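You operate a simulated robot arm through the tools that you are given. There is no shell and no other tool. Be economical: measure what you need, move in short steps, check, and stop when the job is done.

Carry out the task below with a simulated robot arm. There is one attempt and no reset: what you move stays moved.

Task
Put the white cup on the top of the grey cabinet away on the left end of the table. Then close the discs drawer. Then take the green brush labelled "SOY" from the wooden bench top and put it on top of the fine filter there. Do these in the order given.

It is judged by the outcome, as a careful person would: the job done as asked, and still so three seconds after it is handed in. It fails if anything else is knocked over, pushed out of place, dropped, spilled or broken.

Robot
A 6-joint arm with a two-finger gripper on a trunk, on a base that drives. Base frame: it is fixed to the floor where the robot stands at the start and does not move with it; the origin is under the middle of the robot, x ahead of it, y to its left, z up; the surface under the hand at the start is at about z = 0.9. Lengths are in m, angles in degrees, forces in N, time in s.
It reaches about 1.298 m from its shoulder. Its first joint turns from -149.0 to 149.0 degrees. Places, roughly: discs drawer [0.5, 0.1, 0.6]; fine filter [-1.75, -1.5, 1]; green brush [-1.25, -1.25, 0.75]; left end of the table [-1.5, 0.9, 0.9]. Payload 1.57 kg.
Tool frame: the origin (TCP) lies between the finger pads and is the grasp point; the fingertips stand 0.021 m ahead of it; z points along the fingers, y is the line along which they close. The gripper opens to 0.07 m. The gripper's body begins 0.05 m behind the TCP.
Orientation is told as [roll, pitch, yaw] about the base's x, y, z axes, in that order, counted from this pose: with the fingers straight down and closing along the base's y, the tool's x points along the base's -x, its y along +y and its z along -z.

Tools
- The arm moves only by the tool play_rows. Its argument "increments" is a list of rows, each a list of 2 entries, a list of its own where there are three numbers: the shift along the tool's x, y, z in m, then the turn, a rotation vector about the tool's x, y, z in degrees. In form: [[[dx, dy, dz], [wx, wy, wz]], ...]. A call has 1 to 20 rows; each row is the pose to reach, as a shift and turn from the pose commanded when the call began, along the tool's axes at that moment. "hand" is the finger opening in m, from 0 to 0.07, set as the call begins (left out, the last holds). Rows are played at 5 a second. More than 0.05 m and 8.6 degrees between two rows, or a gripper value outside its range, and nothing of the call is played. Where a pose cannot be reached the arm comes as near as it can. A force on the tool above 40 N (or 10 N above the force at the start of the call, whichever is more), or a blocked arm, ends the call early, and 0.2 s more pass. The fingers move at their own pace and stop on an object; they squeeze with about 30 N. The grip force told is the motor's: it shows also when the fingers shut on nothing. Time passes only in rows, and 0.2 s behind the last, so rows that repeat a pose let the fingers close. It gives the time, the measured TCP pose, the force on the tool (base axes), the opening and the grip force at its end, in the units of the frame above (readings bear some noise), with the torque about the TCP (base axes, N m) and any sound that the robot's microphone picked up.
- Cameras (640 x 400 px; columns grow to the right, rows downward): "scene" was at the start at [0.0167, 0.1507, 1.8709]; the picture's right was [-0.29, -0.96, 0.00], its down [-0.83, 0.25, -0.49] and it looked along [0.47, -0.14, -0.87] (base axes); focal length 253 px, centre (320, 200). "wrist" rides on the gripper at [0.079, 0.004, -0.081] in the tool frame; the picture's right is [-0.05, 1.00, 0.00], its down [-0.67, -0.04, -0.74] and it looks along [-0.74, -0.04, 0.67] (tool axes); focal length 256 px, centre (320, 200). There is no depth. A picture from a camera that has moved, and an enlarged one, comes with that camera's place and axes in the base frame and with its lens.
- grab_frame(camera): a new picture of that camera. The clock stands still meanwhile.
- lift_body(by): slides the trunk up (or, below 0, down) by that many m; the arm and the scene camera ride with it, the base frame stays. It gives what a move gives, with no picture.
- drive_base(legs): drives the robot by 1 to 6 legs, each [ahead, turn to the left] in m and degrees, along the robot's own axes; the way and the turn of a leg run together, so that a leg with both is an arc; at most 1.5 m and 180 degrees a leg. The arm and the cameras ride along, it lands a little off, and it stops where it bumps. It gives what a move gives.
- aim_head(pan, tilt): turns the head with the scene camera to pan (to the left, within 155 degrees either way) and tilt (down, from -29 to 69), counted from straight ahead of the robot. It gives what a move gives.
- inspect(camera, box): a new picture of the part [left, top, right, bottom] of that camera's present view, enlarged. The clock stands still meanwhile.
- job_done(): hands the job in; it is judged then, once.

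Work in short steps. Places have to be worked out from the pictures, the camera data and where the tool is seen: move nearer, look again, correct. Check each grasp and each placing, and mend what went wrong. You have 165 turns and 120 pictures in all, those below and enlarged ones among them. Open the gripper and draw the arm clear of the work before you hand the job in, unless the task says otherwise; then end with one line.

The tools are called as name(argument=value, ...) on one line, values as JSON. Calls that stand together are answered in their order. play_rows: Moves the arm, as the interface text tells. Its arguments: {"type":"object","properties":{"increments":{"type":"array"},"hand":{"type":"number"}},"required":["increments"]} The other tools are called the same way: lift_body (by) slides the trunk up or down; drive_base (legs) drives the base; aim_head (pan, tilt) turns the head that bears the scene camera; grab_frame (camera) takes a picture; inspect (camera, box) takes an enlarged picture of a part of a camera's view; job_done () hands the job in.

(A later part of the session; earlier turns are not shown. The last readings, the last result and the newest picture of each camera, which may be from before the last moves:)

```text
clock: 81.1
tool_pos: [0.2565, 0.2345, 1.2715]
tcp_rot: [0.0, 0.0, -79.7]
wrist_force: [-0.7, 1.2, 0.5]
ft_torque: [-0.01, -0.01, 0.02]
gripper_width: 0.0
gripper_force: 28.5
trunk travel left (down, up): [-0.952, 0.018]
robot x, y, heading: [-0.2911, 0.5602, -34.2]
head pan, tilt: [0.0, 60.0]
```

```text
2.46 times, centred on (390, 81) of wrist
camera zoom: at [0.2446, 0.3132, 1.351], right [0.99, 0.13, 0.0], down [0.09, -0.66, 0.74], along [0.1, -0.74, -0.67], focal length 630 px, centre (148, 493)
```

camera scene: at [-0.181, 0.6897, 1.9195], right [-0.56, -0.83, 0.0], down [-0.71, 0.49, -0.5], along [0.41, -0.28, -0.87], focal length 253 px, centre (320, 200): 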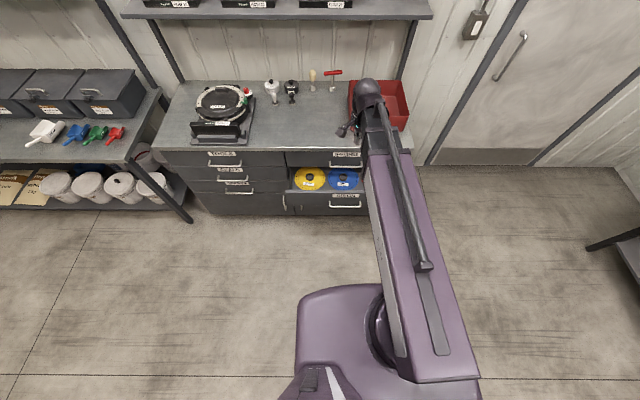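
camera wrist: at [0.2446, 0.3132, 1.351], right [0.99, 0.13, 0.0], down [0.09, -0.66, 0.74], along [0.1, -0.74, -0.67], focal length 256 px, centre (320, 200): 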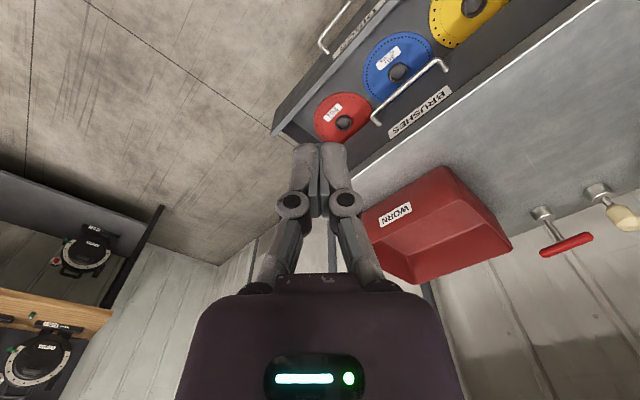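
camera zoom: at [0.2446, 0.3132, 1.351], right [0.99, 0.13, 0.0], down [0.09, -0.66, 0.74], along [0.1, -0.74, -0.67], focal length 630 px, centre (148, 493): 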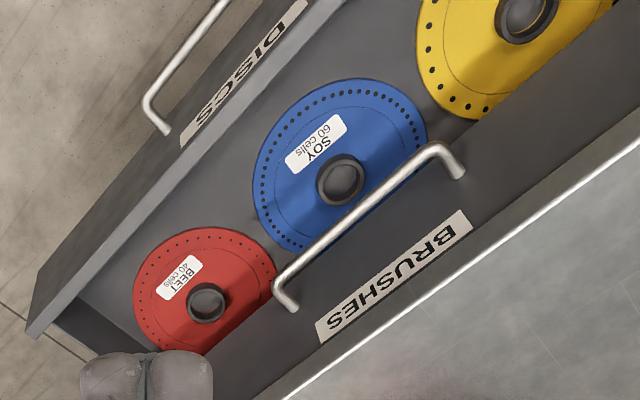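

Drawer front panel: about 0.16 m out, panel z from 0.57 to 0.73, with its handle near z 0.635. I'll push the panel above the handle with closed fingers tilted forward, so first I turn the tool square.

play_rows(increments=[[[0, 0, 0], [0, 0, -8]], [[0, 0, 0], [0, 0, -16]], [[0, 0, 0], [0, 0, -24]], [[0, 0, 0], [0, 0, -32]], [[0, 0, 0], [0, 0, -40]], [[0, 0, 0], [0, 0, -45.3]]], hand=0.0)

play_rows(increments=[[[0, 0, 0], [0, -8, 0]], [[0, 0, 0], [0, -16, 0]], [[0, 0, 0], [0, -24, 0]], [[0, 0, 0], [0, -32, 0]], [[0, 0, 0], [0, -40, 0]], [[0, 0, 0], [0, -45, 0]]])

lift_body(by=-0.3)

grab_frame(camera="wrist")

grab_frame(camera="scene")

```text
clock: 82.5
tool_pos: [0.2559, 0.235, 1.2711]
tcp_rot: [0.0, 0.0, -34.1]
wrist_force: [0.5, -0.4, -0.5]
ft_torque: [0.0, 0.02, 0.03]
gripper_width: 0.0
gripper_force: 29.5
trunk travel left (down, up): [-0.952, 0.018]
robot x, y, heading: [-0.2907, 0.5613, -34.4]
head pan, tilt: [0.0, 60.0]
```

```text
clock: 83.9
tool_pos: [0.2835, 0.2212, 1.326]
tcp_rot: [-0.1, -45.0, -34.3]
wrist_force: [1.0, 0.2, -0.4]
ft_torque: [0.01, 0.0, 0.0]
gripper_width: 0.0
gripper_force: 29.2
out of reach, approached as far as the arm can: row 2, 3, 4, 5, 6
trunk travel left (down, up): [-0.952, 0.018]
robot x, y, heading: [-0.2893, 0.5609, -34.4]
head pan, tilt: [0.0, 60.0]
```

```text
clock: 86.9
tool_pos: [0.2829, 0.2209, 1.0248]
tcp_rot: [-0.1, -44.8, -34.3]
wrist_force: [-0.2, -0.1, 0.2]
ft_torque: [0.01, -0.03, 0.01]
gripper_width: 0.0002
gripper_force: 28.8
trunk travel left (down, up): [-0.652, 0.318]
robot x, y, heading: [-0.2974, 0.5609, -34.3]
head pan, tilt: [0.0, 60.0]
```

```text
81 pictures are left
camera wrist: at [0.1907, 0.2893, 1.0256], right [0.59, 0.8, 0.04], down [-0.06, 0.0, 1.0], along [0.8, -0.59, 0.05], focal length 256 px, centre (320, 200)
```

wrist: 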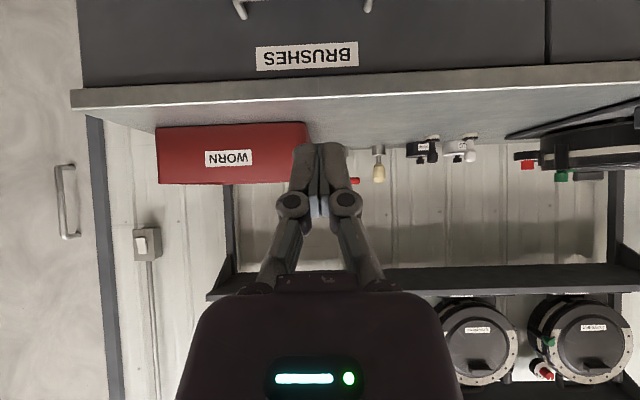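

```text
80 pictures are left
camera scene: at [-0.1808, 0.6898, 1.6195], right [-0.56, -0.83, 0.0], down [-0.71, 0.49, -0.5], along [0.41, -0.28, -0.87], focal length 253 px, centre (320, 200)
```

scene: 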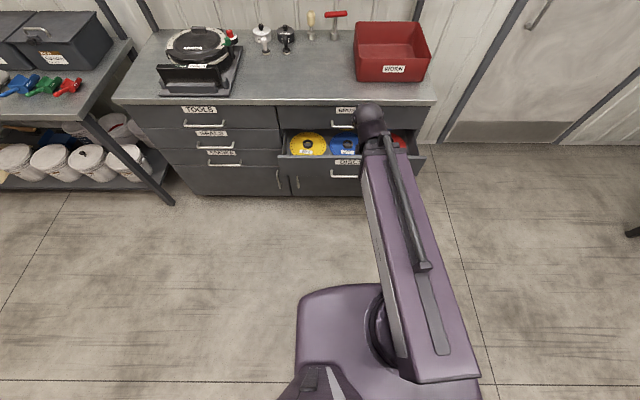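

Tilt reached. I lower so the tips are at about z 0.69 in front of the panel, and look.

lift_body(by=-0.32)

grab_frame(camera="wrist")

grab_frame(camera="scene")

```text
clock: 90.0
tool_pos: [0.2825, 0.2216, 0.7067]
tcp_rot: [0.0, -44.9, -34.3]
wrist_force: [0.2, -1.1, -0.3]
ft_torque: [-0.03, 0.01, -0.01]
gripper_width: 0.0002
gripper_force: 28.7
trunk travel left (down, up): [-0.332, 0.638]
robot x, y, heading: [-0.2928, 0.5636, -34.2]
head pan, tilt: [0.0, 60.0]
```

```text
79 pictures are left
camera wrist: at [0.1907, 0.2893, 0.7056], right [0.59, 0.8, 0.04], down [-0.06, 0.0, 1.0], along [0.8, -0.59, 0.05], focal length 256 px, centre (320, 200)
```

wrist: 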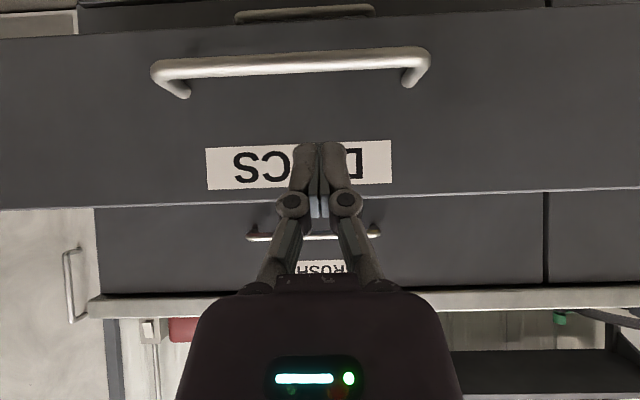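

```text
78 pictures are left
camera scene: at [-0.1807, 0.6898, 1.2995], right [-0.56, -0.83, 0.0], down [-0.71, 0.49, -0.5], along [0.41, -0.28, -0.87], focal length 253 px, centre (320, 200)
```

scene: 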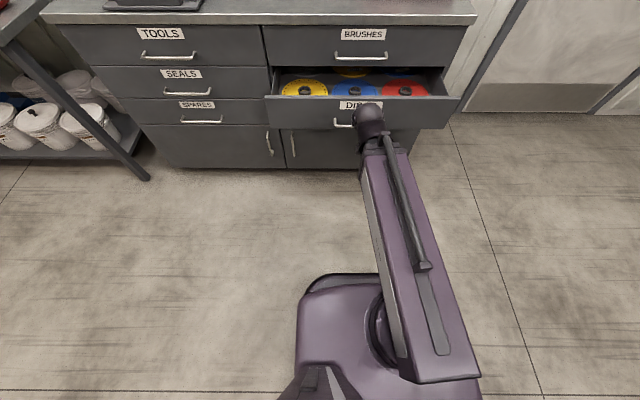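

The fingertips aim at the DISCS label above the handle. I lower slightly and push forward in stages.

lift_body(by=-0.007)

play_rows(increments=[[[-0.014, 0, 0.014], [0, 0, 0]], [[-0.028, 0, 0.028], [0, 0, 0]], [[-0.042, 0, 0.042], [0, 0, 0]], [[-0.052, 0, 0.052], [0, 0, 0]], [[-0.062, 0, 0.062], [0, 0, 0]], [[-0.072, 0, 0.072], [0, 0, 0]], [[-0.082, 0, 0.082], [0, 0, 0]]])

grab_frame(camera="wrist")

```text
clock: 90.6
tool_pos: [0.2835, 0.2214, 0.6975]
tcp_rot: [0.0, -44.8, -34.3]
wrist_force: [0.6, 0.3, 0.2]
ft_torque: [-0.01, 0.02, -0.01]
gripper_width: 0.0
gripper_force: 28.6
trunk travel left (down, up): [-0.325, 0.645]
robot x, y, heading: [-0.2949, 0.5619, -34.0]
head pan, tilt: [0.0, 60.0]
```

```text
clock: 92.2
tool_pos: [0.3788, 0.1563, 0.6989]
tcp_rot: [-0.1, -44.9, -34.3]
wrist_force: [0.4, 0.9, 0.1]
ft_torque: [0.01, -0.01, 0.03]
gripper_width: 0.0
gripper_force: 28.7
trunk travel left (down, up): [-0.325, 0.645]
robot x, y, heading: [-0.2899, 0.5593, -34.2]
head pan, tilt: [0.0, 60.0]
```

```text
77 pictures are left
camera wrist: at [0.2862, 0.2236, 0.6986], right [0.59, 0.8, 0.04], down [-0.07, 0.0, 1.0], along [0.8, -0.59, 0.05], focal length 256 px, centre (320, 200)
```

wrist: 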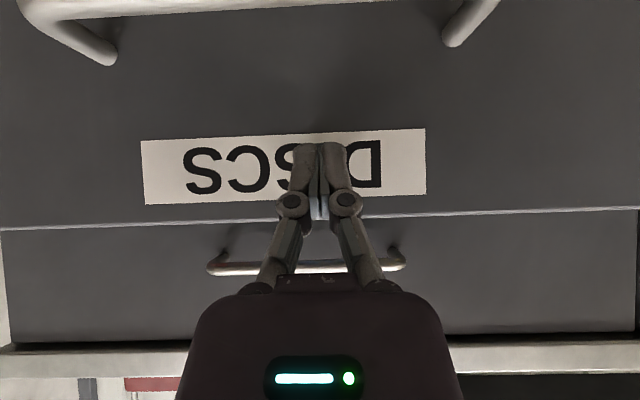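

No contact yet; from the label's growth the panel is about 9 cm ahead. I go on.

play_rows(increments=[[[-0.014, 0, 0.014], [0, 0, 0]], [[-0.028, 0, 0.028], [0, 0, 0]], [[-0.042, 0, 0.042], [0, 0, 0]], [[-0.052, 0, 0.052], [0, 0, 0]], [[-0.062, 0, 0.062], [0, 0, 0]], [[-0.072, 0, 0.072], [0, 0, 0]], [[-0.082, 0, 0.082], [0, 0, 0]], [[-0.092, 0, 0.092], [0, 0, 0]]])

grab_frame(camera="wrist")

grab_frame(camera="scene")

```text
clock: 94.0
tool_pos: [0.4831, 0.0864, 0.6973]
tcp_rot: [0.1, -44.6, -34.4]
wrist_force: [-26.3, 18.8, -12.0]
ft_torque: [-1.29, -2.13, -0.5]
gripper_width: 0.0002
gripper_force: 28.9
trunk travel left (down, up): [-0.325, 0.645]
robot x, y, heading: [-0.2908, 0.5594, -34.5]
head pan, tilt: [0.0, 60.0]
```

```text
76 pictures are left
camera wrist: at [0.3907, 0.1529, 0.6989], right [0.59, 0.8, 0.04], down [-0.06, 0.0, 1.0], along [0.8, -0.6, 0.05], focal length 256 px, centre (320, 200)
```

wrist: 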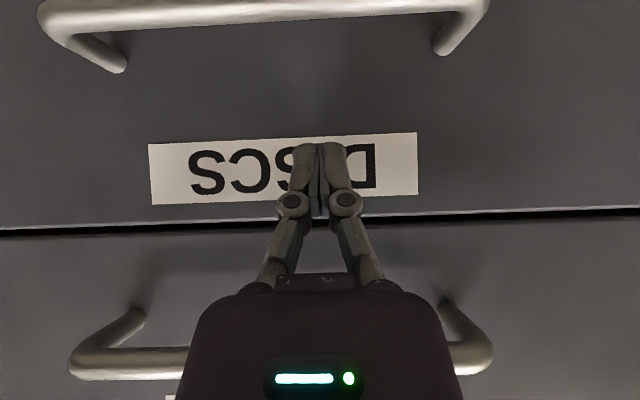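

```text
75 pictures are left
camera scene: at [-0.1817, 0.6906, 1.2921], right [-0.56, -0.83, 0.0], down [-0.71, 0.49, -0.5], along [0.41, -0.28, -0.87], focal length 253 px, centre (320, 200)
```

scene: 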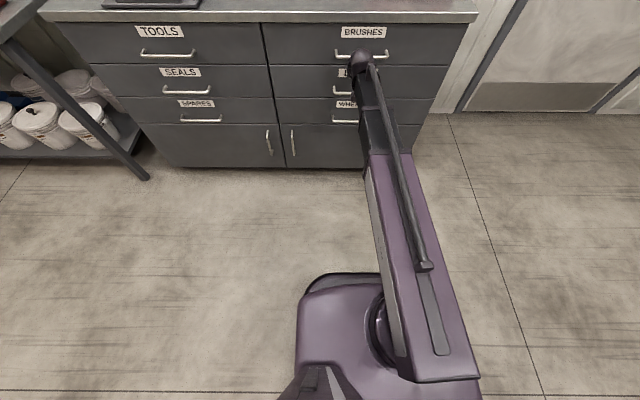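

The DISCS drawer is flush with its neighbours and resists at about 32 N: closed. I back straight off and check.

play_rows(increments=[[[0.014, 0, -0.014], [0, 0, 0]], [[0.035, 0, -0.035], [0, 0, 0]], [[0.06, 0, -0.06], [0, 0, 0]], [[0.09, 0, -0.09], [0, 0, 0]], [[0.12, 0, -0.12], [0, 0, 0]], [[0.15, 0, -0.15], [0, 0, 0]]])

grab_frame(camera="wrist")

lift_body(by=0.6)

inspect(camera="scene", box=[140, 30, 460, 230])

```text
clock: 95.4
tool_pos: [0.3123, 0.203, 0.6992]
tcp_rot: [0.1, -44.9, -34.4]
wrist_force: [0.6, 0.2, -0.2]
ft_torque: [-0.01, 0.01, 0.0]
gripper_width: 0.0
gripper_force: 28.9
trunk travel left (down, up): [-0.325, 0.645]
robot x, y, heading: [-0.2961, 0.5613, -34.3]
head pan, tilt: [0.0, 60.0]
```

```text
74 pictures are left
camera wrist: at [0.2192, 0.2706, 0.6984], right [0.59, 0.8, 0.04], down [-0.06, 0.0, 1.0], along [0.8, -0.59, 0.05], focal length 256 px, centre (320, 200)
```

wrist: 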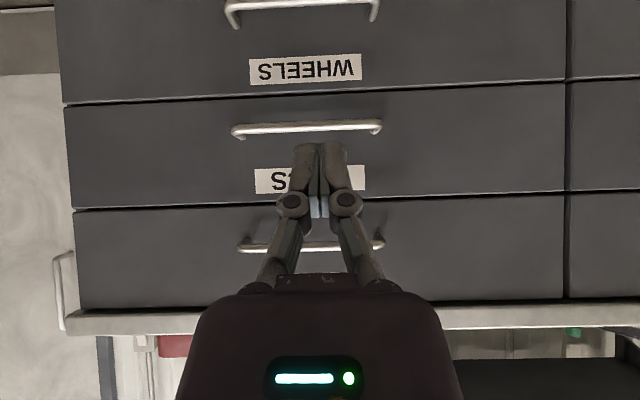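

```text
refused: 0.6 is not a number from -0.4 to 0.4
```

```text
2.00 times, centred on (300, 130) of scene
camera zoom: at [-0.1806, 0.6897, 1.2924], right [-0.56, -0.83, 0.0], down [-0.71, 0.49, -0.5], along [0.41, -0.28, -0.87], focal length 506 px, centre (360, 340)
```

zoom: 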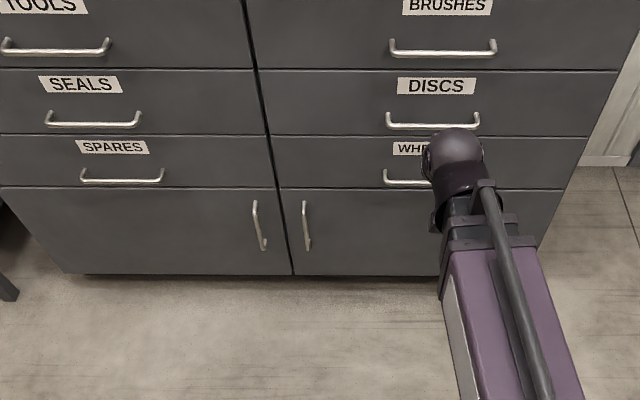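

The discs drawer is flush shut. Next I raise the trunk, untilt the tool, and drive towards the wooden bench, stopping short to look.

lift_body(by=0.4)

play_rows(increments=[[[0, 0, 0], [0, 8, 0]], [[0, 0, 0], [0, 16, 0]], [[0, 0, 0], [0, 24, 0]], [[0, 0, 0], [0, 32, 0]], [[0, 0, 0], [0, 40, 0]], [[0, 0, 0], [0, 45, 0]]], hand=0.07)

lift_body(by=0.2)

drive_base(legs=[[0, -81], [1.0, 0], [0, -9]])

aim_head(pan=0, tilt=40)

grab_frame(camera="scene")

```text
clock: 99.2
tool_pos: [0.3128, 0.2036, 1.0977]
tcp_rot: [0.0, -44.8, -34.3]
wrist_force: [-0.8, -0.8, 0.0]
ft_torque: [0.0, 0.0, 0.01]
gripper_width: 0.0002
gripper_force: 28.8
trunk travel left (down, up): [-0.725, 0.245]
robot x, y, heading: [-0.2885, 0.5613, -34.2]
head pan, tilt: [0.0, 60.0]
```

```text
clock: 100.6
tool_pos: [0.3109, 0.2041, 1.0441]
tcp_rot: [0.0, 0.2, -34.3]
wrist_force: [-0.7, 0.0, 0.4]
ft_torque: [0.04, 0.02, 0.04]
gripper_width: 0.0701
gripper_force: 0.1
out of reach, approached as far as the arm can: row 1, 2, 3, 4, 5, 6
trunk travel left (down, up): [-0.725, 0.245]
robot x, y, heading: [-0.2917, 0.5643, -34.1]
head pan, tilt: [0.0, 60.0]
```

```text
clock: 102.8
tool_pos: [0.3113, 0.2025, 1.2432]
tcp_rot: [0.0, 0.3, -34.3]
wrist_force: [-0.5, 0.1, 0.0]
ft_torque: [-0.01, 0.03, 0.02]
gripper_width: 0.0699
gripper_force: 0.2
trunk travel left (down, up): [-0.925, 0.045]
robot x, y, heading: [-0.2956, 0.5633, -34.5]
head pan, tilt: [0.0, 60.0]
```

```text
clock: 115.2
tool_pos: [-1.1095, -0.9294, 1.2435]
tcp_rot: [0.0, 0.2, -125.6]
wrist_force: [-0.6, -0.8, -0.3]
ft_torque: [0.01, -0.03, -0.01]
gripper_width: 0.07
gripper_force: 0.1
trunk travel left (down, up): [-0.925, 0.045]
robot x, y, heading: [-0.7362, -0.3386, -125.2]
head pan, tilt: [0.0, 60.0]
```

```text
clock: 116.0
tool_pos: [-1.1082, -0.9307, 1.2447]
tcp_rot: [0.1, 0.2, -125.6]
wrist_force: [0.0, -0.1, 0.6]
ft_torque: [-0.01, 0.0, 0.01]
gripper_width: 0.0699
gripper_force: 0.1
trunk travel left (down, up): [-0.925, 0.045]
robot x, y, heading: [-0.738, -0.3376, -125.1]
head pan, tilt: [0.0, 40.0]
```

```text
72 pictures are left
camera scene: at [-0.6226, -0.4659, 1.9191], right [-0.82, 0.58, 0.0], down [0.37, 0.53, -0.77], along [-0.44, -0.63, -0.64], focal length 253 px, centre (320, 200)
```

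scene: 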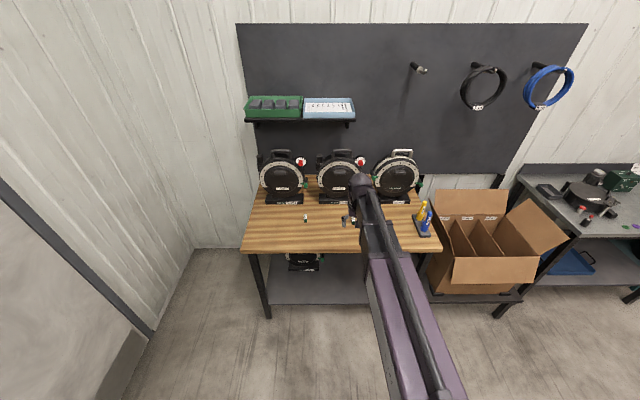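

Zooming on the bench top and the little shelf above it.

inspect(camera="scene", box=[235, 140, 445, 271])

inspect(camera="scene", box=[240, 80, 370, 161])

grab_frame(camera="wrist")

```text
3.05 times, centred on (340, 206) of scene
camera zoom: at [-0.6226, -0.4659, 1.9191], right [-0.82, 0.58, 0.0], down [0.37, 0.53, -0.77], along [-0.44, -0.63, -0.64], focal length 771 px, centre (259, 183)
```

zoom: 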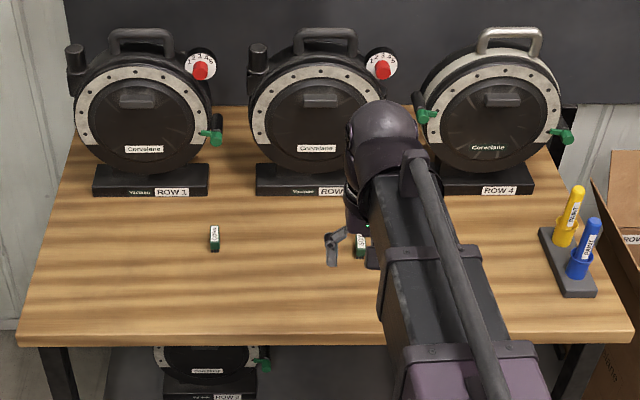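

```text
4.92 times, centred on (305, 120) of scene
camera zoom: at [-0.6226, -0.4659, 1.9191], right [-0.82, 0.58, 0.0], down [0.37, 0.53, -0.77], along [-0.44, -0.63, -0.64], focal length 1245 px, centre (394, 591)
```

zoom: 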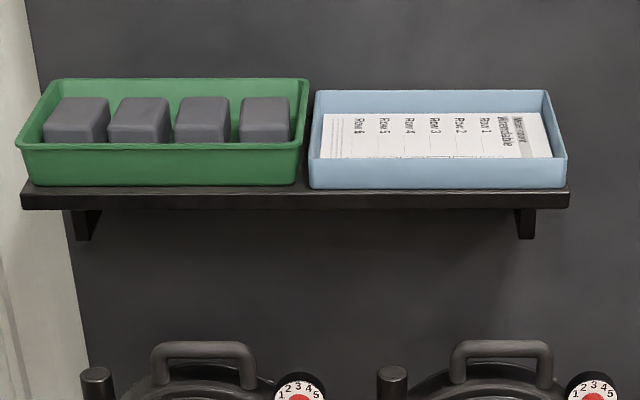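

```text
69 pictures are left
camera wrist: at [-1.0603, -0.8691, 1.3242], right [0.78, -0.63, 0.0], down [-0.42, -0.52, 0.74], along [-0.47, -0.58, -0.67], focal length 256 px, centre (320, 200)
```

wrist: 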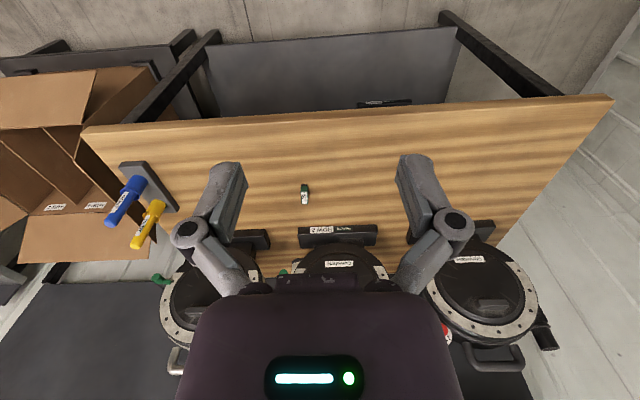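

Two small green brushes stand on the bench; I need to read them, and find the filter (something white stood behind the Row 2 machine). Zooming.

inspect(camera="wrist", box=[240, 150, 400, 290])

inspect(camera="scene", box=[285, 195, 375, 245])

```text
2.86 times, centred on (320, 220) of wrist
camera zoom: at [-1.0603, -0.8691, 1.3242], right [0.78, -0.63, 0.0], down [-0.42, -0.52, 0.74], along [-0.47, -0.58, -0.67], focal length 731 px, centre (320, 143)
```

zoom: 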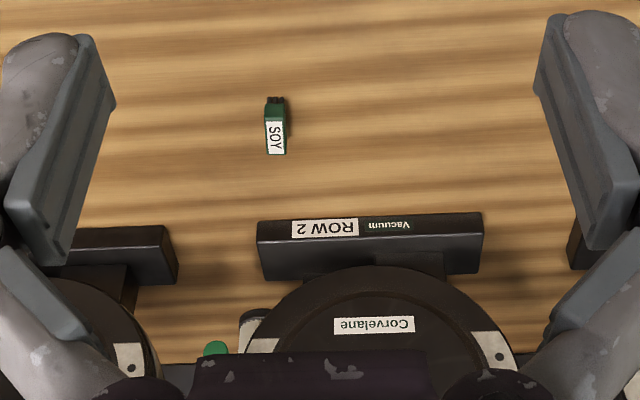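

```text
7.11 times, centred on (330, 220) of scene
camera zoom: at [-0.6226, -0.4659, 1.9191], right [-0.82, 0.58, 0.0], down [0.37, 0.53, -0.77], along [-0.44, -0.63, -0.64], focal length 1799 px, centre (249, 58)
```

zoom: 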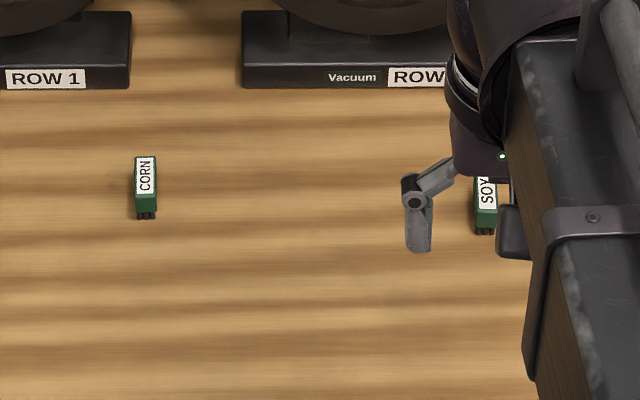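

The SOY brush is the right-hand one, at about (-1.47, -1.30, 0.77). I swing the arm left so the head can see behind the machines for the filter.

play_rows(increments=[[[0, 0.045, 0], [0, 0, 0]], [[0, 0.09, 0], [0, 0, 0]], [[0, 0.135, 0], [0, 0, 0]], [[0, 0.18, 0], [0, 0, 0]], [[0, 0.225, 0], [0, 0, 0]], [[0, 0.27, 0], [0, 0, 0]], [[0, 0.315, 0], [0, 0, 0]], [[0, 0.36, 0], [0, 0, 0]]])

inspect(camera="scene", box=[300, 140, 450, 245])

grab_frame(camera="wrist")

```text
clock: 117.8
tool_pos: [-0.8149, -1.1414, 1.2425]
tcp_rot: [-0.1, 0.3, -125.7]
wrist_force: [0.9, -0.7, 0.2]
ft_torque: [0.01, 0.02, 0.03]
gripper_width: 0.0699
gripper_force: 0.1
trunk travel left (down, up): [-0.925, 0.045]
robot x, y, heading: [-0.7382, -0.336, -125.3]
head pan, tilt: [0.0, 40.0]
```

```text
3.81 times, centred on (375, 192) of scene
camera zoom: at [-0.6218, -0.4669, 1.919], right [-0.82, 0.58, 0.0], down [0.37, 0.53, -0.77], along [-0.44, -0.63, -0.64], focal length 964 px, centre (110, 229)
```

zoom: 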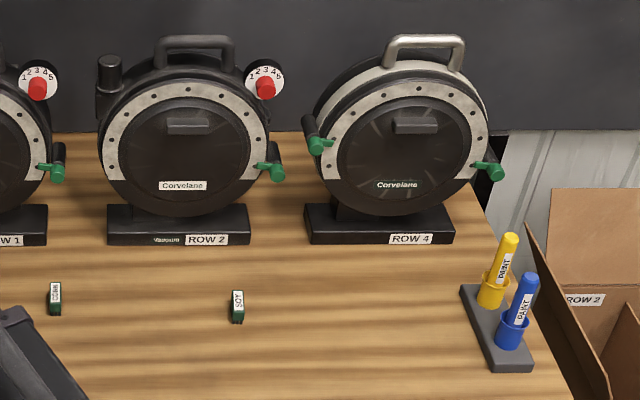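

```text
65 pictures are left
camera wrist: at [-0.7666, -1.0794, 1.3238], right [0.78, -0.63, 0.0], down [-0.42, -0.52, 0.74], along [-0.47, -0.58, -0.67], focal length 256 px, centre (320, 200)
```

wrist: 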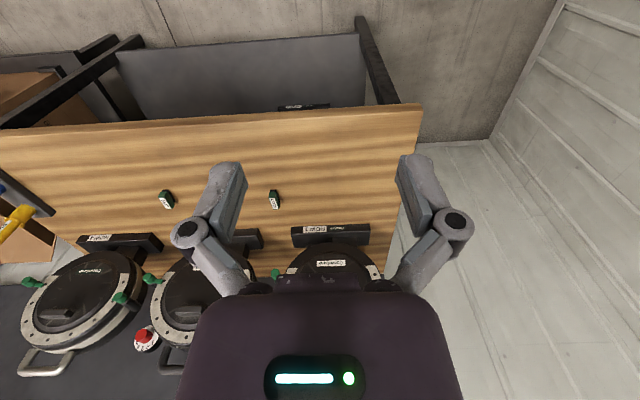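

The filter is probably in the gap between Row 2 and Row 4, further back. I move the wrist camera to the right and tilt it up to look in there.

play_rows(increments=[[[0, -0.048, 0], [0, 0, 0]], [[0, -0.096, 0], [0, 0, 0]], [[0, -0.144, 0], [0, 0, 0]], [[0, -0.192, 0], [0, 0, 0]], [[0, -0.24, 0], [0, 0, 0]], [[0, -0.288, 0], [0, 0, 0]], [[0, -0.336, 0], [0, 0, 0]], [[0, -0.384, 0], [0, 0, 0]], [[0, -0.432, 0], [0, 0, 0]], [[0, -0.48, 0], [0, -5, 0]], [[0, -0.52, 0], [0, -12, 0]], [[0, -0.54, 0], [0, -20, 0]]])

grab_frame(camera="wrist")

```text
clock: 120.4
tool_pos: [-1.2555, -0.825, 1.2554]
tcp_rot: [-0.1, -19.9, -125.8]
wrist_force: [0.3, 0.3, -0.1]
ft_torque: [-0.01, 0.01, -0.01]
gripper_width: 0.0699
gripper_force: 0.1
out of reach, approached as far as the arm can: row 11, 12
trunk travel left (down, up): [-0.925, 0.045]
robot x, y, heading: [-0.7355, -0.3317, -125.3]
head pan, tilt: [0.0, 40.0]
```

```text
64 pictures are left
camera wrist: at [-1.1928, -0.7447, 1.3035], right [0.78, -0.62, 0.02], down [-0.25, -0.28, 0.93], along [-0.57, -0.73, -0.37], focal length 256 px, centre (320, 200)
```

wrist: 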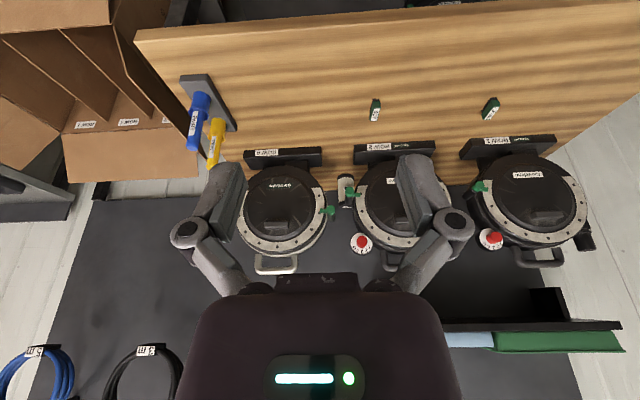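

inspect(camera="wrist", box=[300, 80, 420, 260])

```text
2.22 times, centred on (360, 170) of wrist
camera zoom: at [-1.1928, -0.7447, 1.3035], right [0.78, -0.62, 0.02], down [-0.25, -0.28, 0.93], along [-0.57, -0.73, -0.37], focal length 569 px, centre (231, 267)
```

zoom: 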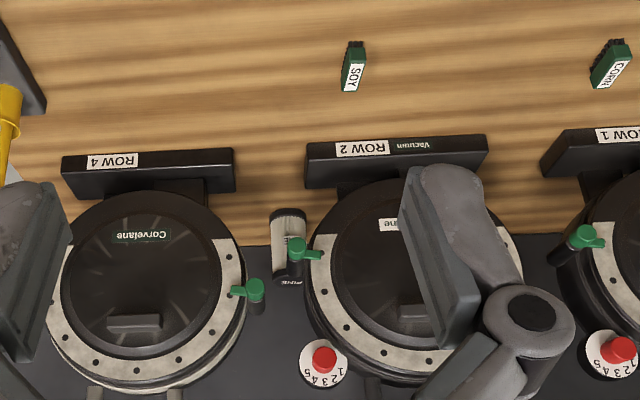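

Found it: the upright pleated filter labelled "FINE" stands behind and between Row 2 and Row 4, about (-1.75, -1.65), top near z 0.90. I bring the base 0.45 m nearer the bench, at safe arm height.

drive_base(legs=[[0.45, 0]])

aim_head(pan=0, tilt=50)

grab_frame(camera="scene")

grab_frame(camera="wrist")

```text
clock: 123.6
tool_pos: [-1.503, -1.1992, 1.255]
tcp_rot: [0.0, -19.8, -124.9]
wrist_force: [-0.3, -0.1, 0.6]
ft_torque: [0.01, 0.01, 0.01]
gripper_width: 0.0701
gripper_force: 0.0
trunk travel left (down, up): [-0.925, 0.045]
robot x, y, heading: [-0.9892, -0.6997, -124.5]
head pan, tilt: [0.0, 40.0]
```

```text
clock: 124.3
tool_pos: [-1.5011, -1.1997, 1.2539]
tcp_rot: [0.0, -19.7, -124.8]
wrist_force: [-0.9, 0.6, 0.0]
ft_torque: [0.04, 0.02, 0.0]
gripper_width: 0.0699
gripper_force: 0.1
trunk travel left (down, up): [-0.925, 0.045]
robot x, y, heading: [-0.9927, -0.7007, -124.1]
head pan, tilt: [0.0, 50.0]
```

```text
62 pictures are left
camera scene: at [-0.871, -0.8226, 1.905], right [-0.83, 0.56, 0.0], down [0.43, 0.63, -0.64], along [-0.36, -0.53, -0.77], focal length 253 px, centre (320, 200)
```

scene: 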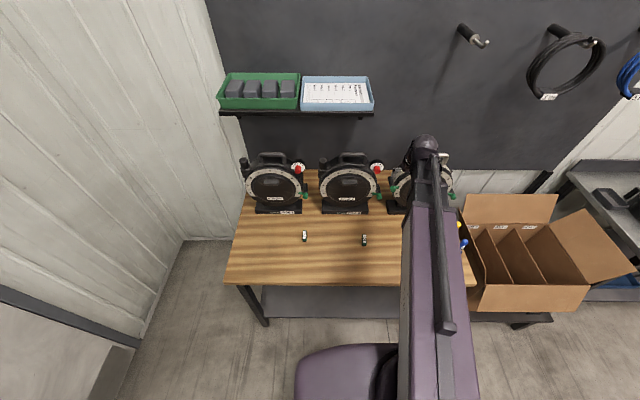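

```text
61 pictures are left
camera wrist: at [-1.4414, -1.1174, 1.3033], right [0.79, -0.61, 0.02], down [-0.24, -0.29, 0.93], along [-0.56, -0.74, -0.38], focal length 256 px, centre (320, 200)
```

wrist: 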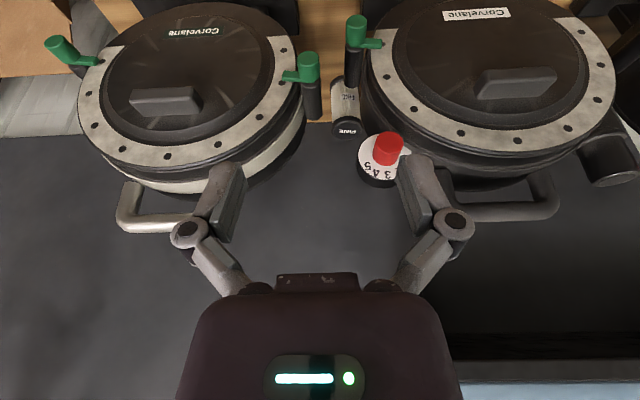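

inspect(camera="wrist", box=[260, 40, 420, 200])

inspect(camera="scene", box=[300, 140, 430, 260])

```text
2.50 times, centred on (340, 120) of wrist
camera zoom: at [-1.4414, -1.1174, 1.3033], right [0.79, -0.61, 0.02], down [-0.24, -0.29, 0.93], along [-0.56, -0.74, -0.38], focal length 640 px, centre (270, 400)
```

zoom: 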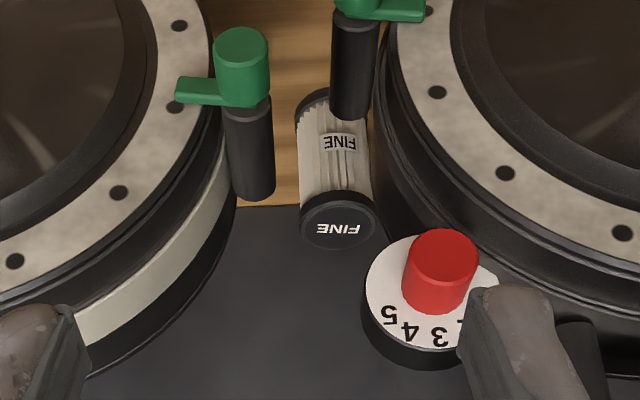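

```text
3.33 times, centred on (365, 200) of scene
camera zoom: at [-0.871, -0.8226, 1.905], right [-0.83, 0.56, 0.0], down [0.43, 0.63, -0.64], along [-0.36, -0.53, -0.77], focal length 843 px, centre (170, 200)
```

zoom: 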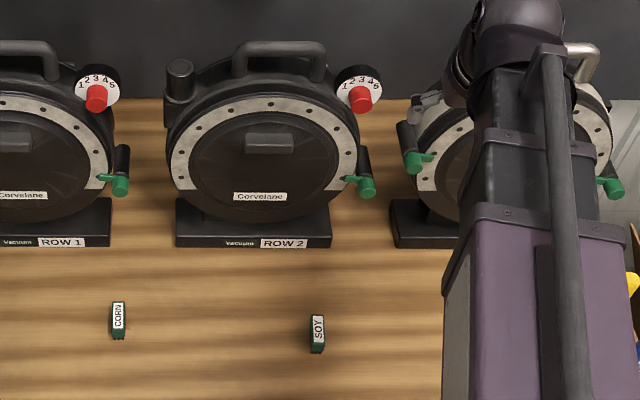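

The views together put the bench top at z≈0.88, the filter top at about (-1.65, -1.485, 0.98), and the brush at (-1.38, -1.21). Row 2's dial stands close in front of the filter, so I check the machine heights with a level wrist view at z≈1.2.

play_rows(increments=[[[0.03, 0, -0.011], [0, -5, 0]], [[0.06, 0, -0.022], [0, -12, 0]], [[0.09, 0, -0.033], [0, -20, 0]], [[0.122, 0, -0.044], [0, -25, 0]]])

lift_body(by=-0.08)

grab_frame(camera="wrist")

```text
clock: 125.3
tool_pos: [-1.4907, -1.1346, 1.2981]
tcp_rot: [0.0, -44.7, -124.9]
wrist_force: [-0.5, -0.2, 0.3]
ft_torque: [-0.01, -0.02, -0.02]
gripper_width: 0.0701
gripper_force: 0.0
out of reach, approached as far as the arm can: row 1, 2, 3, 4
trunk travel left (down, up): [-0.925, 0.045]
robot x, y, heading: [-0.9911, -0.7002, -124.5]
head pan, tilt: [0.0, 50.0]
```

```text
clock: 126.5
tool_pos: [-1.4911, -1.1348, 1.2179]
tcp_rot: [0.0, -44.6, -124.9]
wrist_force: [0.5, -0.2, 0.5]
ft_torque: [0.0, -0.03, 0.0]
gripper_width: 0.0702
gripper_force: 0.0
trunk travel left (down, up): [-0.845, 0.125]
robot x, y, heading: [-0.9949, -0.7015, -124.3]
head pan, tilt: [0.0, 50.0]
```

```text
58 pictures are left
camera wrist: at [-1.4224, -1.0447, 1.2185], right [0.8, -0.6, 0.04], down [0.0, 0.06, 1.0], along [-0.6, -0.8, 0.05], focal length 256 px, centre (320, 200)
```

wrist: 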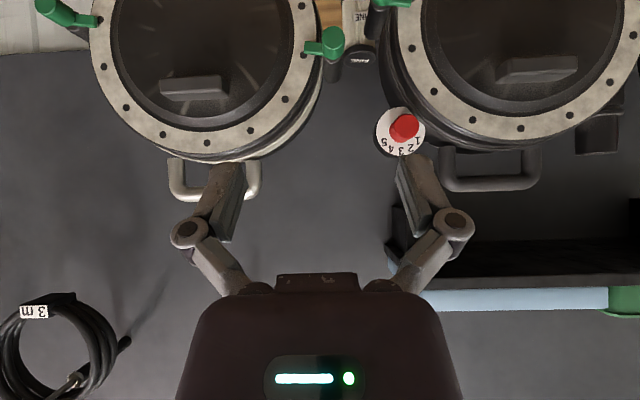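

The level view gives: dial top ≈1.17 (s between the machines' handles, whose tops are ≈1.24), filter top ≈0.97. The boom will later have to come in at an angle through the gap between the dial and Row 4's handle. First I get the brush: untilt and move over it.

play_rows(increments=[[[0, 0.02, 0], [0, 8, 0]], [[0, 0.04, 0], [0, 16, 0]], [[0, 0.06, 0], [0, 24, 0]], [[0, 0.09, 0], [0, 32, 0]], [[0, 0.115, 0], [0, 40, 0]], [[0, 0.132, 0], [0, 44.6, 0]]], hand=0.05)

lift_body(by=-0.1)

grab_frame(camera="wrist")

grab_frame(camera="scene")

```text
clock: 127.9
tool_pos: [-1.3812, -1.2128, 1.1646]
tcp_rot: [0.0, 0.2, -125.0]
wrist_force: [-0.2, -0.6, 0.2]
ft_torque: [-0.02, 0.04, -0.02]
gripper_width: 0.0498
gripper_force: 0.1
out of reach, approached as far as the arm can: row 1, 2, 3, 4, 5, 6
trunk travel left (down, up): [-0.845, 0.125]
robot x, y, heading: [-0.9894, -0.702, -124.1]
head pan, tilt: [0.0, 50.0]
```

```text
clock: 129.2
tool_pos: [-1.3828, -1.2111, 1.0642]
tcp_rot: [0.0, -0.1, -124.9]
wrist_force: [0.5, 0.5, -0.9]
ft_torque: [-0.01, -0.01, 0.0]
gripper_width: 0.0498
gripper_force: 0.0
trunk travel left (down, up): [-0.745, 0.225]
robot x, y, heading: [-0.9905, -0.701, -124.3]
head pan, tilt: [0.0, 50.0]
```

```text
57 pictures are left
camera wrist: at [-1.334, -1.1495, 1.1439], right [0.79, -0.61, 0.0], down [-0.41, -0.53, 0.75], along [-0.46, -0.59, -0.67], focal length 256 px, centre (320, 200)
```

wrist: 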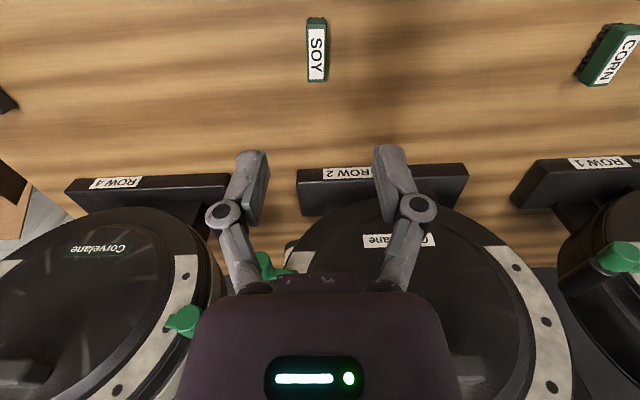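

```text
56 pictures are left
camera scene: at [-0.8711, -0.8227, 1.725], right [-0.83, 0.56, 0.0], down [0.43, 0.63, -0.64], along [-0.36, -0.53, -0.77], focal length 253 px, centre (320, 200)
```

scene: 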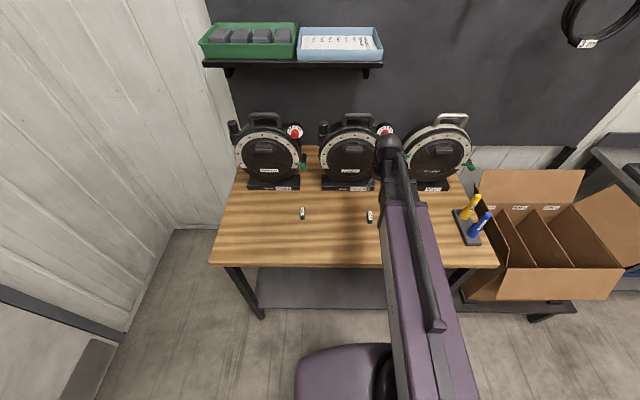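

The SOY brush lies centred under the gripper at (-1.387, -1.212), its length along the tool's x. I lower in stages.

lift_body(by=-0.11)

grab_frame(camera="wrist")

```text
clock: 130.6
tool_pos: [-1.3823, -1.2131, 0.9545]
tcp_rot: [0.0, -0.1, -124.9]
wrist_force: [-0.1, -0.2, -0.5]
ft_torque: [0.03, 0.02, -0.02]
gripper_width: 0.0501
gripper_force: 0.0
trunk travel left (down, up): [-0.635, 0.335]
robot x, y, heading: [-0.993, -0.6998, -124.4]
head pan, tilt: [0.0, 50.0]
```

```text
55 pictures are left
camera wrist: at [-1.334, -1.1495, 1.0339], right [0.79, -0.61, 0.0], down [-0.41, -0.53, 0.75], along [-0.46, -0.59, -0.67], focal length 256 px, centre (320, 200)
```

wrist: 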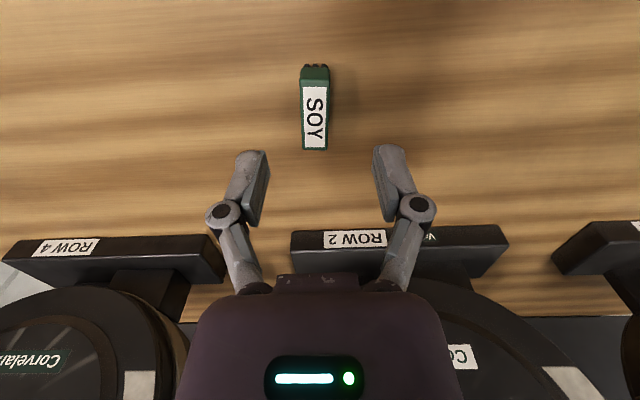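

lift_body(by=-0.05)

grab_frame(camera="wrist")

```text
clock: 131.6
tool_pos: [-1.3826, -1.2114, 0.9049]
tcp_rot: [0.0, 0.1, -124.8]
wrist_force: [0.7, 0.3, 0.5]
ft_torque: [0.0, 0.0, -0.02]
gripper_width: 0.0501
gripper_force: 0.1
trunk travel left (down, up): [-0.585, 0.385]
robot x, y, heading: [-0.9906, -0.6995, -124.3]
head pan, tilt: [0.0, 50.0]
```

```text
54 pictures are left
camera wrist: at [-1.334, -1.1495, 0.9839], right [0.79, -0.61, 0.0], down [-0.41, -0.53, 0.75], along [-0.46, -0.59, -0.67], focal length 256 px, centre (320, 200)
```

wrist: 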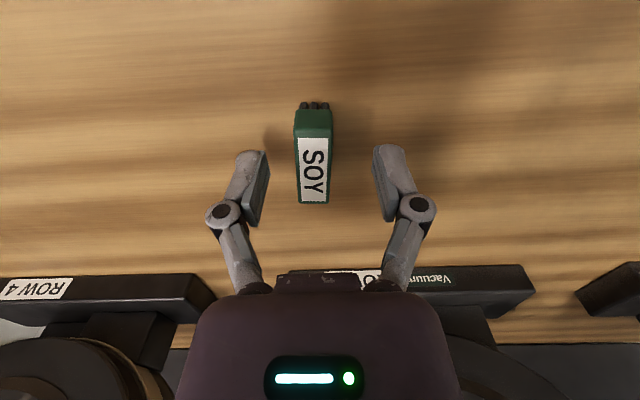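

The brush's top is at about z 0.895 and the bench at about 0.868. I lower 1 cm more and close on it.

lift_body(by=-0.01)

play_rows(increments=[[[0, 0, 0], [0, 0, 0]], [[0, 0, 0], [0, 0, 0]], [[0, 0, 0], [0, 0, 0]], [[0, 0, 0], [0, 0, 0]]], hand=0.0)

grab_frame(camera="wrist")

```text
clock: 132.1
tool_pos: [-1.3815, -1.2121, 0.8934]
tcp_rot: [0.0, -0.1, -124.9]
wrist_force: [-0.2, 0.0, 0.0]
ft_torque: [0.01, 0.0, 0.02]
gripper_width: 0.05
gripper_force: 0.1
trunk travel left (down, up): [-0.575, 0.395]
robot x, y, heading: [-0.9905, -0.7002, -124.5]
head pan, tilt: [0.0, 50.0]
```

```text
clock: 133.1
tool_pos: [-1.3818, -1.2119, 0.8939]
tcp_rot: [0.0, 0.0, -124.9]
wrist_force: [-0.2, 1.0, 4.2]
ft_torque: [0.08, 0.01, 0.04]
gripper_width: 0.0166
gripper_force: 30.2
trunk travel left (down, up): [-0.575, 0.395]
robot x, y, heading: [-0.9919, -0.7008, -124.2]
head pan, tilt: [0.0, 50.0]
```

```text
53 pictures are left
camera wrist: at [-1.3339, -1.1494, 0.974], right [0.79, -0.61, 0.0], down [-0.41, -0.53, 0.75], along [-0.46, -0.59, -0.67], focal length 256 px, centre (320, 200)
```

wrist: 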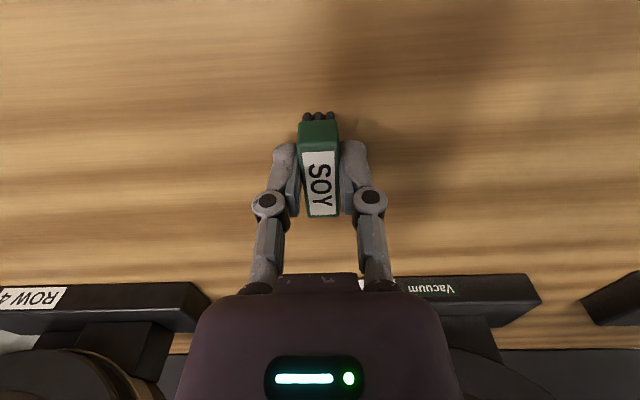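

Brush gripped (opening 0.017). I lift it high, then back off and drive round to approach the filter at an angle.

lift_body(by=0.39)

drive_base(legs=[[-0.25, 0], [0, -91], [0.64, 0], [0, 115]])

grab_frame(camera="scene")

grab_frame(camera="wrist")

```text
clock: 136.9
tool_pos: [-1.3827, -1.2122, 1.2846]
tcp_rot: [0.0, 0.0, -125.0]
wrist_force: [-0.8, 0.6, -1.6]
ft_torque: [0.01, 0.0, -0.01]
gripper_width: 0.0166
gripper_force: 30.2
trunk travel left (down, up): [-0.965, 0.005]
robot x, y, heading: [-0.9957, -0.6998, -124.3]
head pan, tilt: [0.0, 50.0]
```

```text
clock: 156.1
tool_pos: [-1.5144, -0.7408, 1.2838]
tcp_rot: [0.1, 0.0, -99.6]
wrist_force: [-0.3, 0.1, -0.4]
ft_torque: [0.0, 0.0, 0.0]
gripper_width: 0.0171
gripper_force: 30.3
trunk travel left (down, up): [-0.965, 0.005]
robot x, y, heading: [-1.3456, -0.1175, -99.3]
head pan, tilt: [0.0, 50.0]
```

```text
52 pictures are left
camera scene: at [-1.1859, -0.1763, 1.9451], right [-0.99, 0.16, 0.0], down [0.12, 0.76, -0.64], along [-0.1, -0.63, -0.77], focal length 253 px, centre (320, 200)
```

scene: 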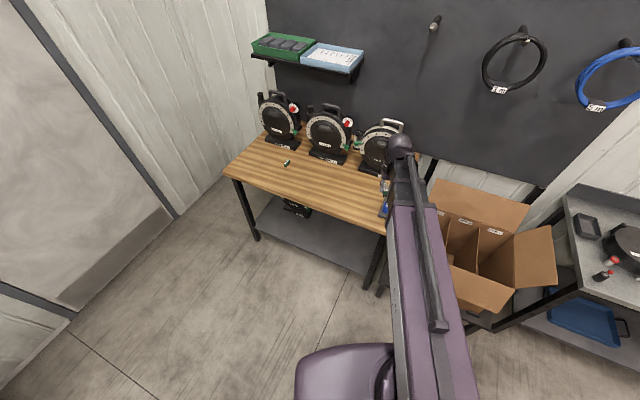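

```text
51 pictures are left
camera wrist: at [-1.4981, -0.664, 1.3638], right [0.98, -0.22, 0.0], down [-0.15, -0.65, 0.75], along [-0.16, -0.73, -0.67], focal length 256 px, centre (320, 200)
```

wrist: 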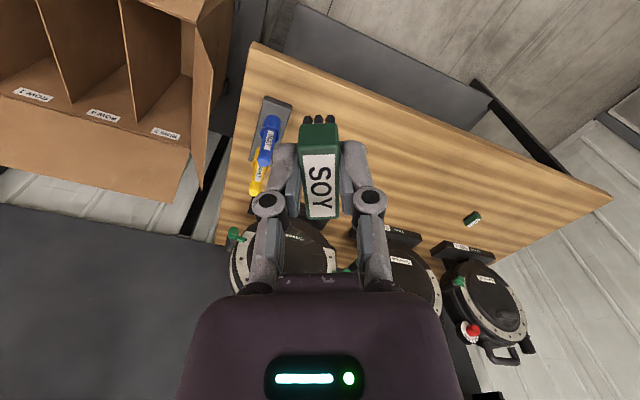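

I turn slightly to aim at the filter and come forward 0.28 m, still above everything.

drive_base(legs=[[0, -3], [0.28, 0]])

grab_frame(camera="scene")

grab_frame(camera="wrist")

```text
clock: 158.8
tool_pos: [-1.6054, -1.0086, 1.2842]
tcp_rot: [0.0, 0.1, -102.5]
wrist_force: [-0.4, 0.3, -0.3]
ft_torque: [0.01, 0.0, 0.02]
gripper_width: 0.0167
gripper_force: 30.2
trunk travel left (down, up): [-0.965, 0.005]
robot x, y, heading: [-1.4048, -0.395, -101.9]
head pan, tilt: [0.0, 50.0]
```

```text
50 pictures are left
camera scene: at [-1.2464, -0.4615, 1.945], right [-0.98, 0.21, 0.0], down [0.16, 0.75, -0.64], along [-0.13, -0.63, -0.77], focal length 253 px, centre (320, 200)
```

scene: 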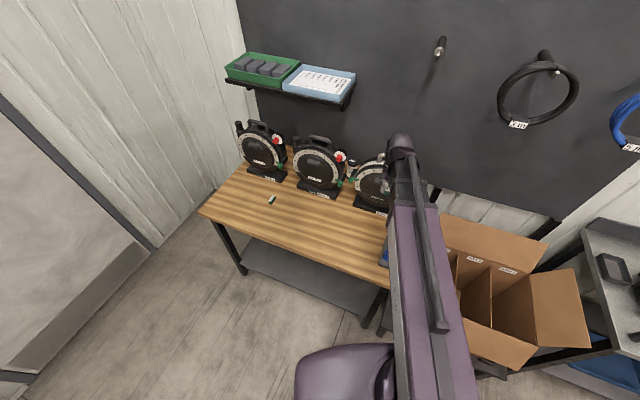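

```text
49 pictures are left
camera wrist: at [-1.5842, -0.9329, 1.3634], right [0.96, -0.27, 0.0], down [-0.18, -0.64, 0.74], along [-0.2, -0.72, -0.67], focal length 256 px, centre (320, 200)
```

wrist: 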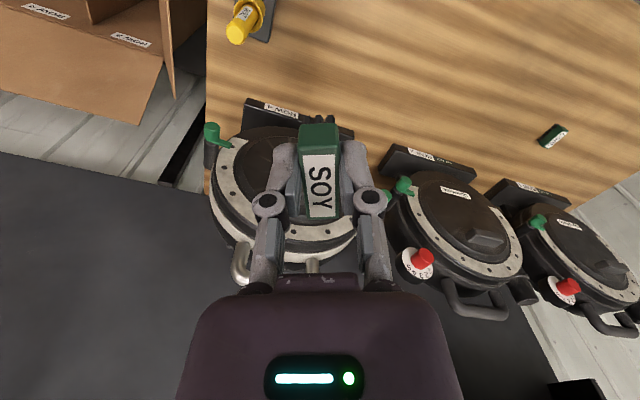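

I extend the arm toward the filter at this safe height and look down at it.

play_rows(increments=[[[-0.045, 0, 0], [0, 0, 0]], [[-0.09, 0, 0], [0, 0, 0]], [[-0.135, 0, 0], [0, 0, 0]], [[-0.18, 0, 0], [0, 0, 0]], [[-0.225, 0, 0], [0, 0, 0]], [[-0.27, 0, 0], [0, 0, 0]], [[-0.31, 0, 0], [0, 0, 0]]])

grab_frame(camera="wrist")

inspect(camera="scene", box=[270, 60, 480, 240])

```text
clock: 160.4
tool_pos: [-1.6706, -1.3133, 1.2832]
tcp_rot: [0.0, 0.1, -102.4]
wrist_force: [-0.4, -1.0, -0.2]
ft_torque: [0.04, 0.02, 0.02]
gripper_width: 0.0169
gripper_force: 29.7
trunk travel left (down, up): [-0.965, 0.005]
robot x, y, heading: [-1.4026, -0.3932, -101.9]
head pan, tilt: [0.0, 50.0]
```

```text
48 pictures are left
camera wrist: at [-1.6499, -1.2368, 1.3633], right [0.96, -0.27, 0.0], down [-0.18, -0.64, 0.74], along [-0.2, -0.72, -0.67], focal length 256 px, centre (320, 200)
```

wrist: 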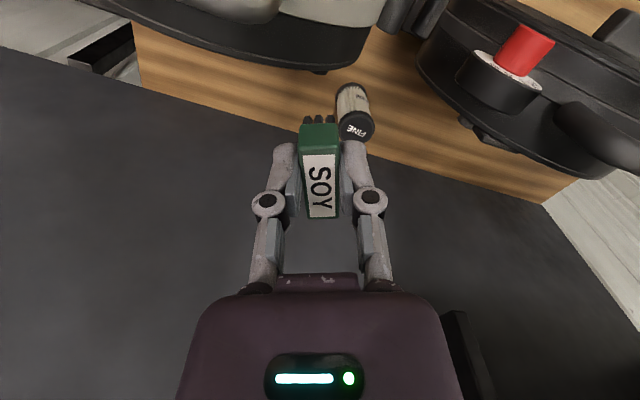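

```text
2.22 times, centred on (375, 150) of scene
camera zoom: at [-1.2464, -0.4613, 1.945], right [-0.98, 0.21, 0.0], down [0.16, 0.75, -0.64], along [-0.13, -0.63, -0.77], focal length 562 px, centre (198, 311)
```

zoom: 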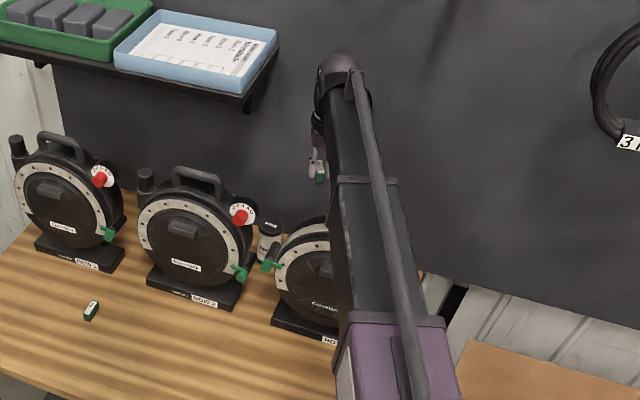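

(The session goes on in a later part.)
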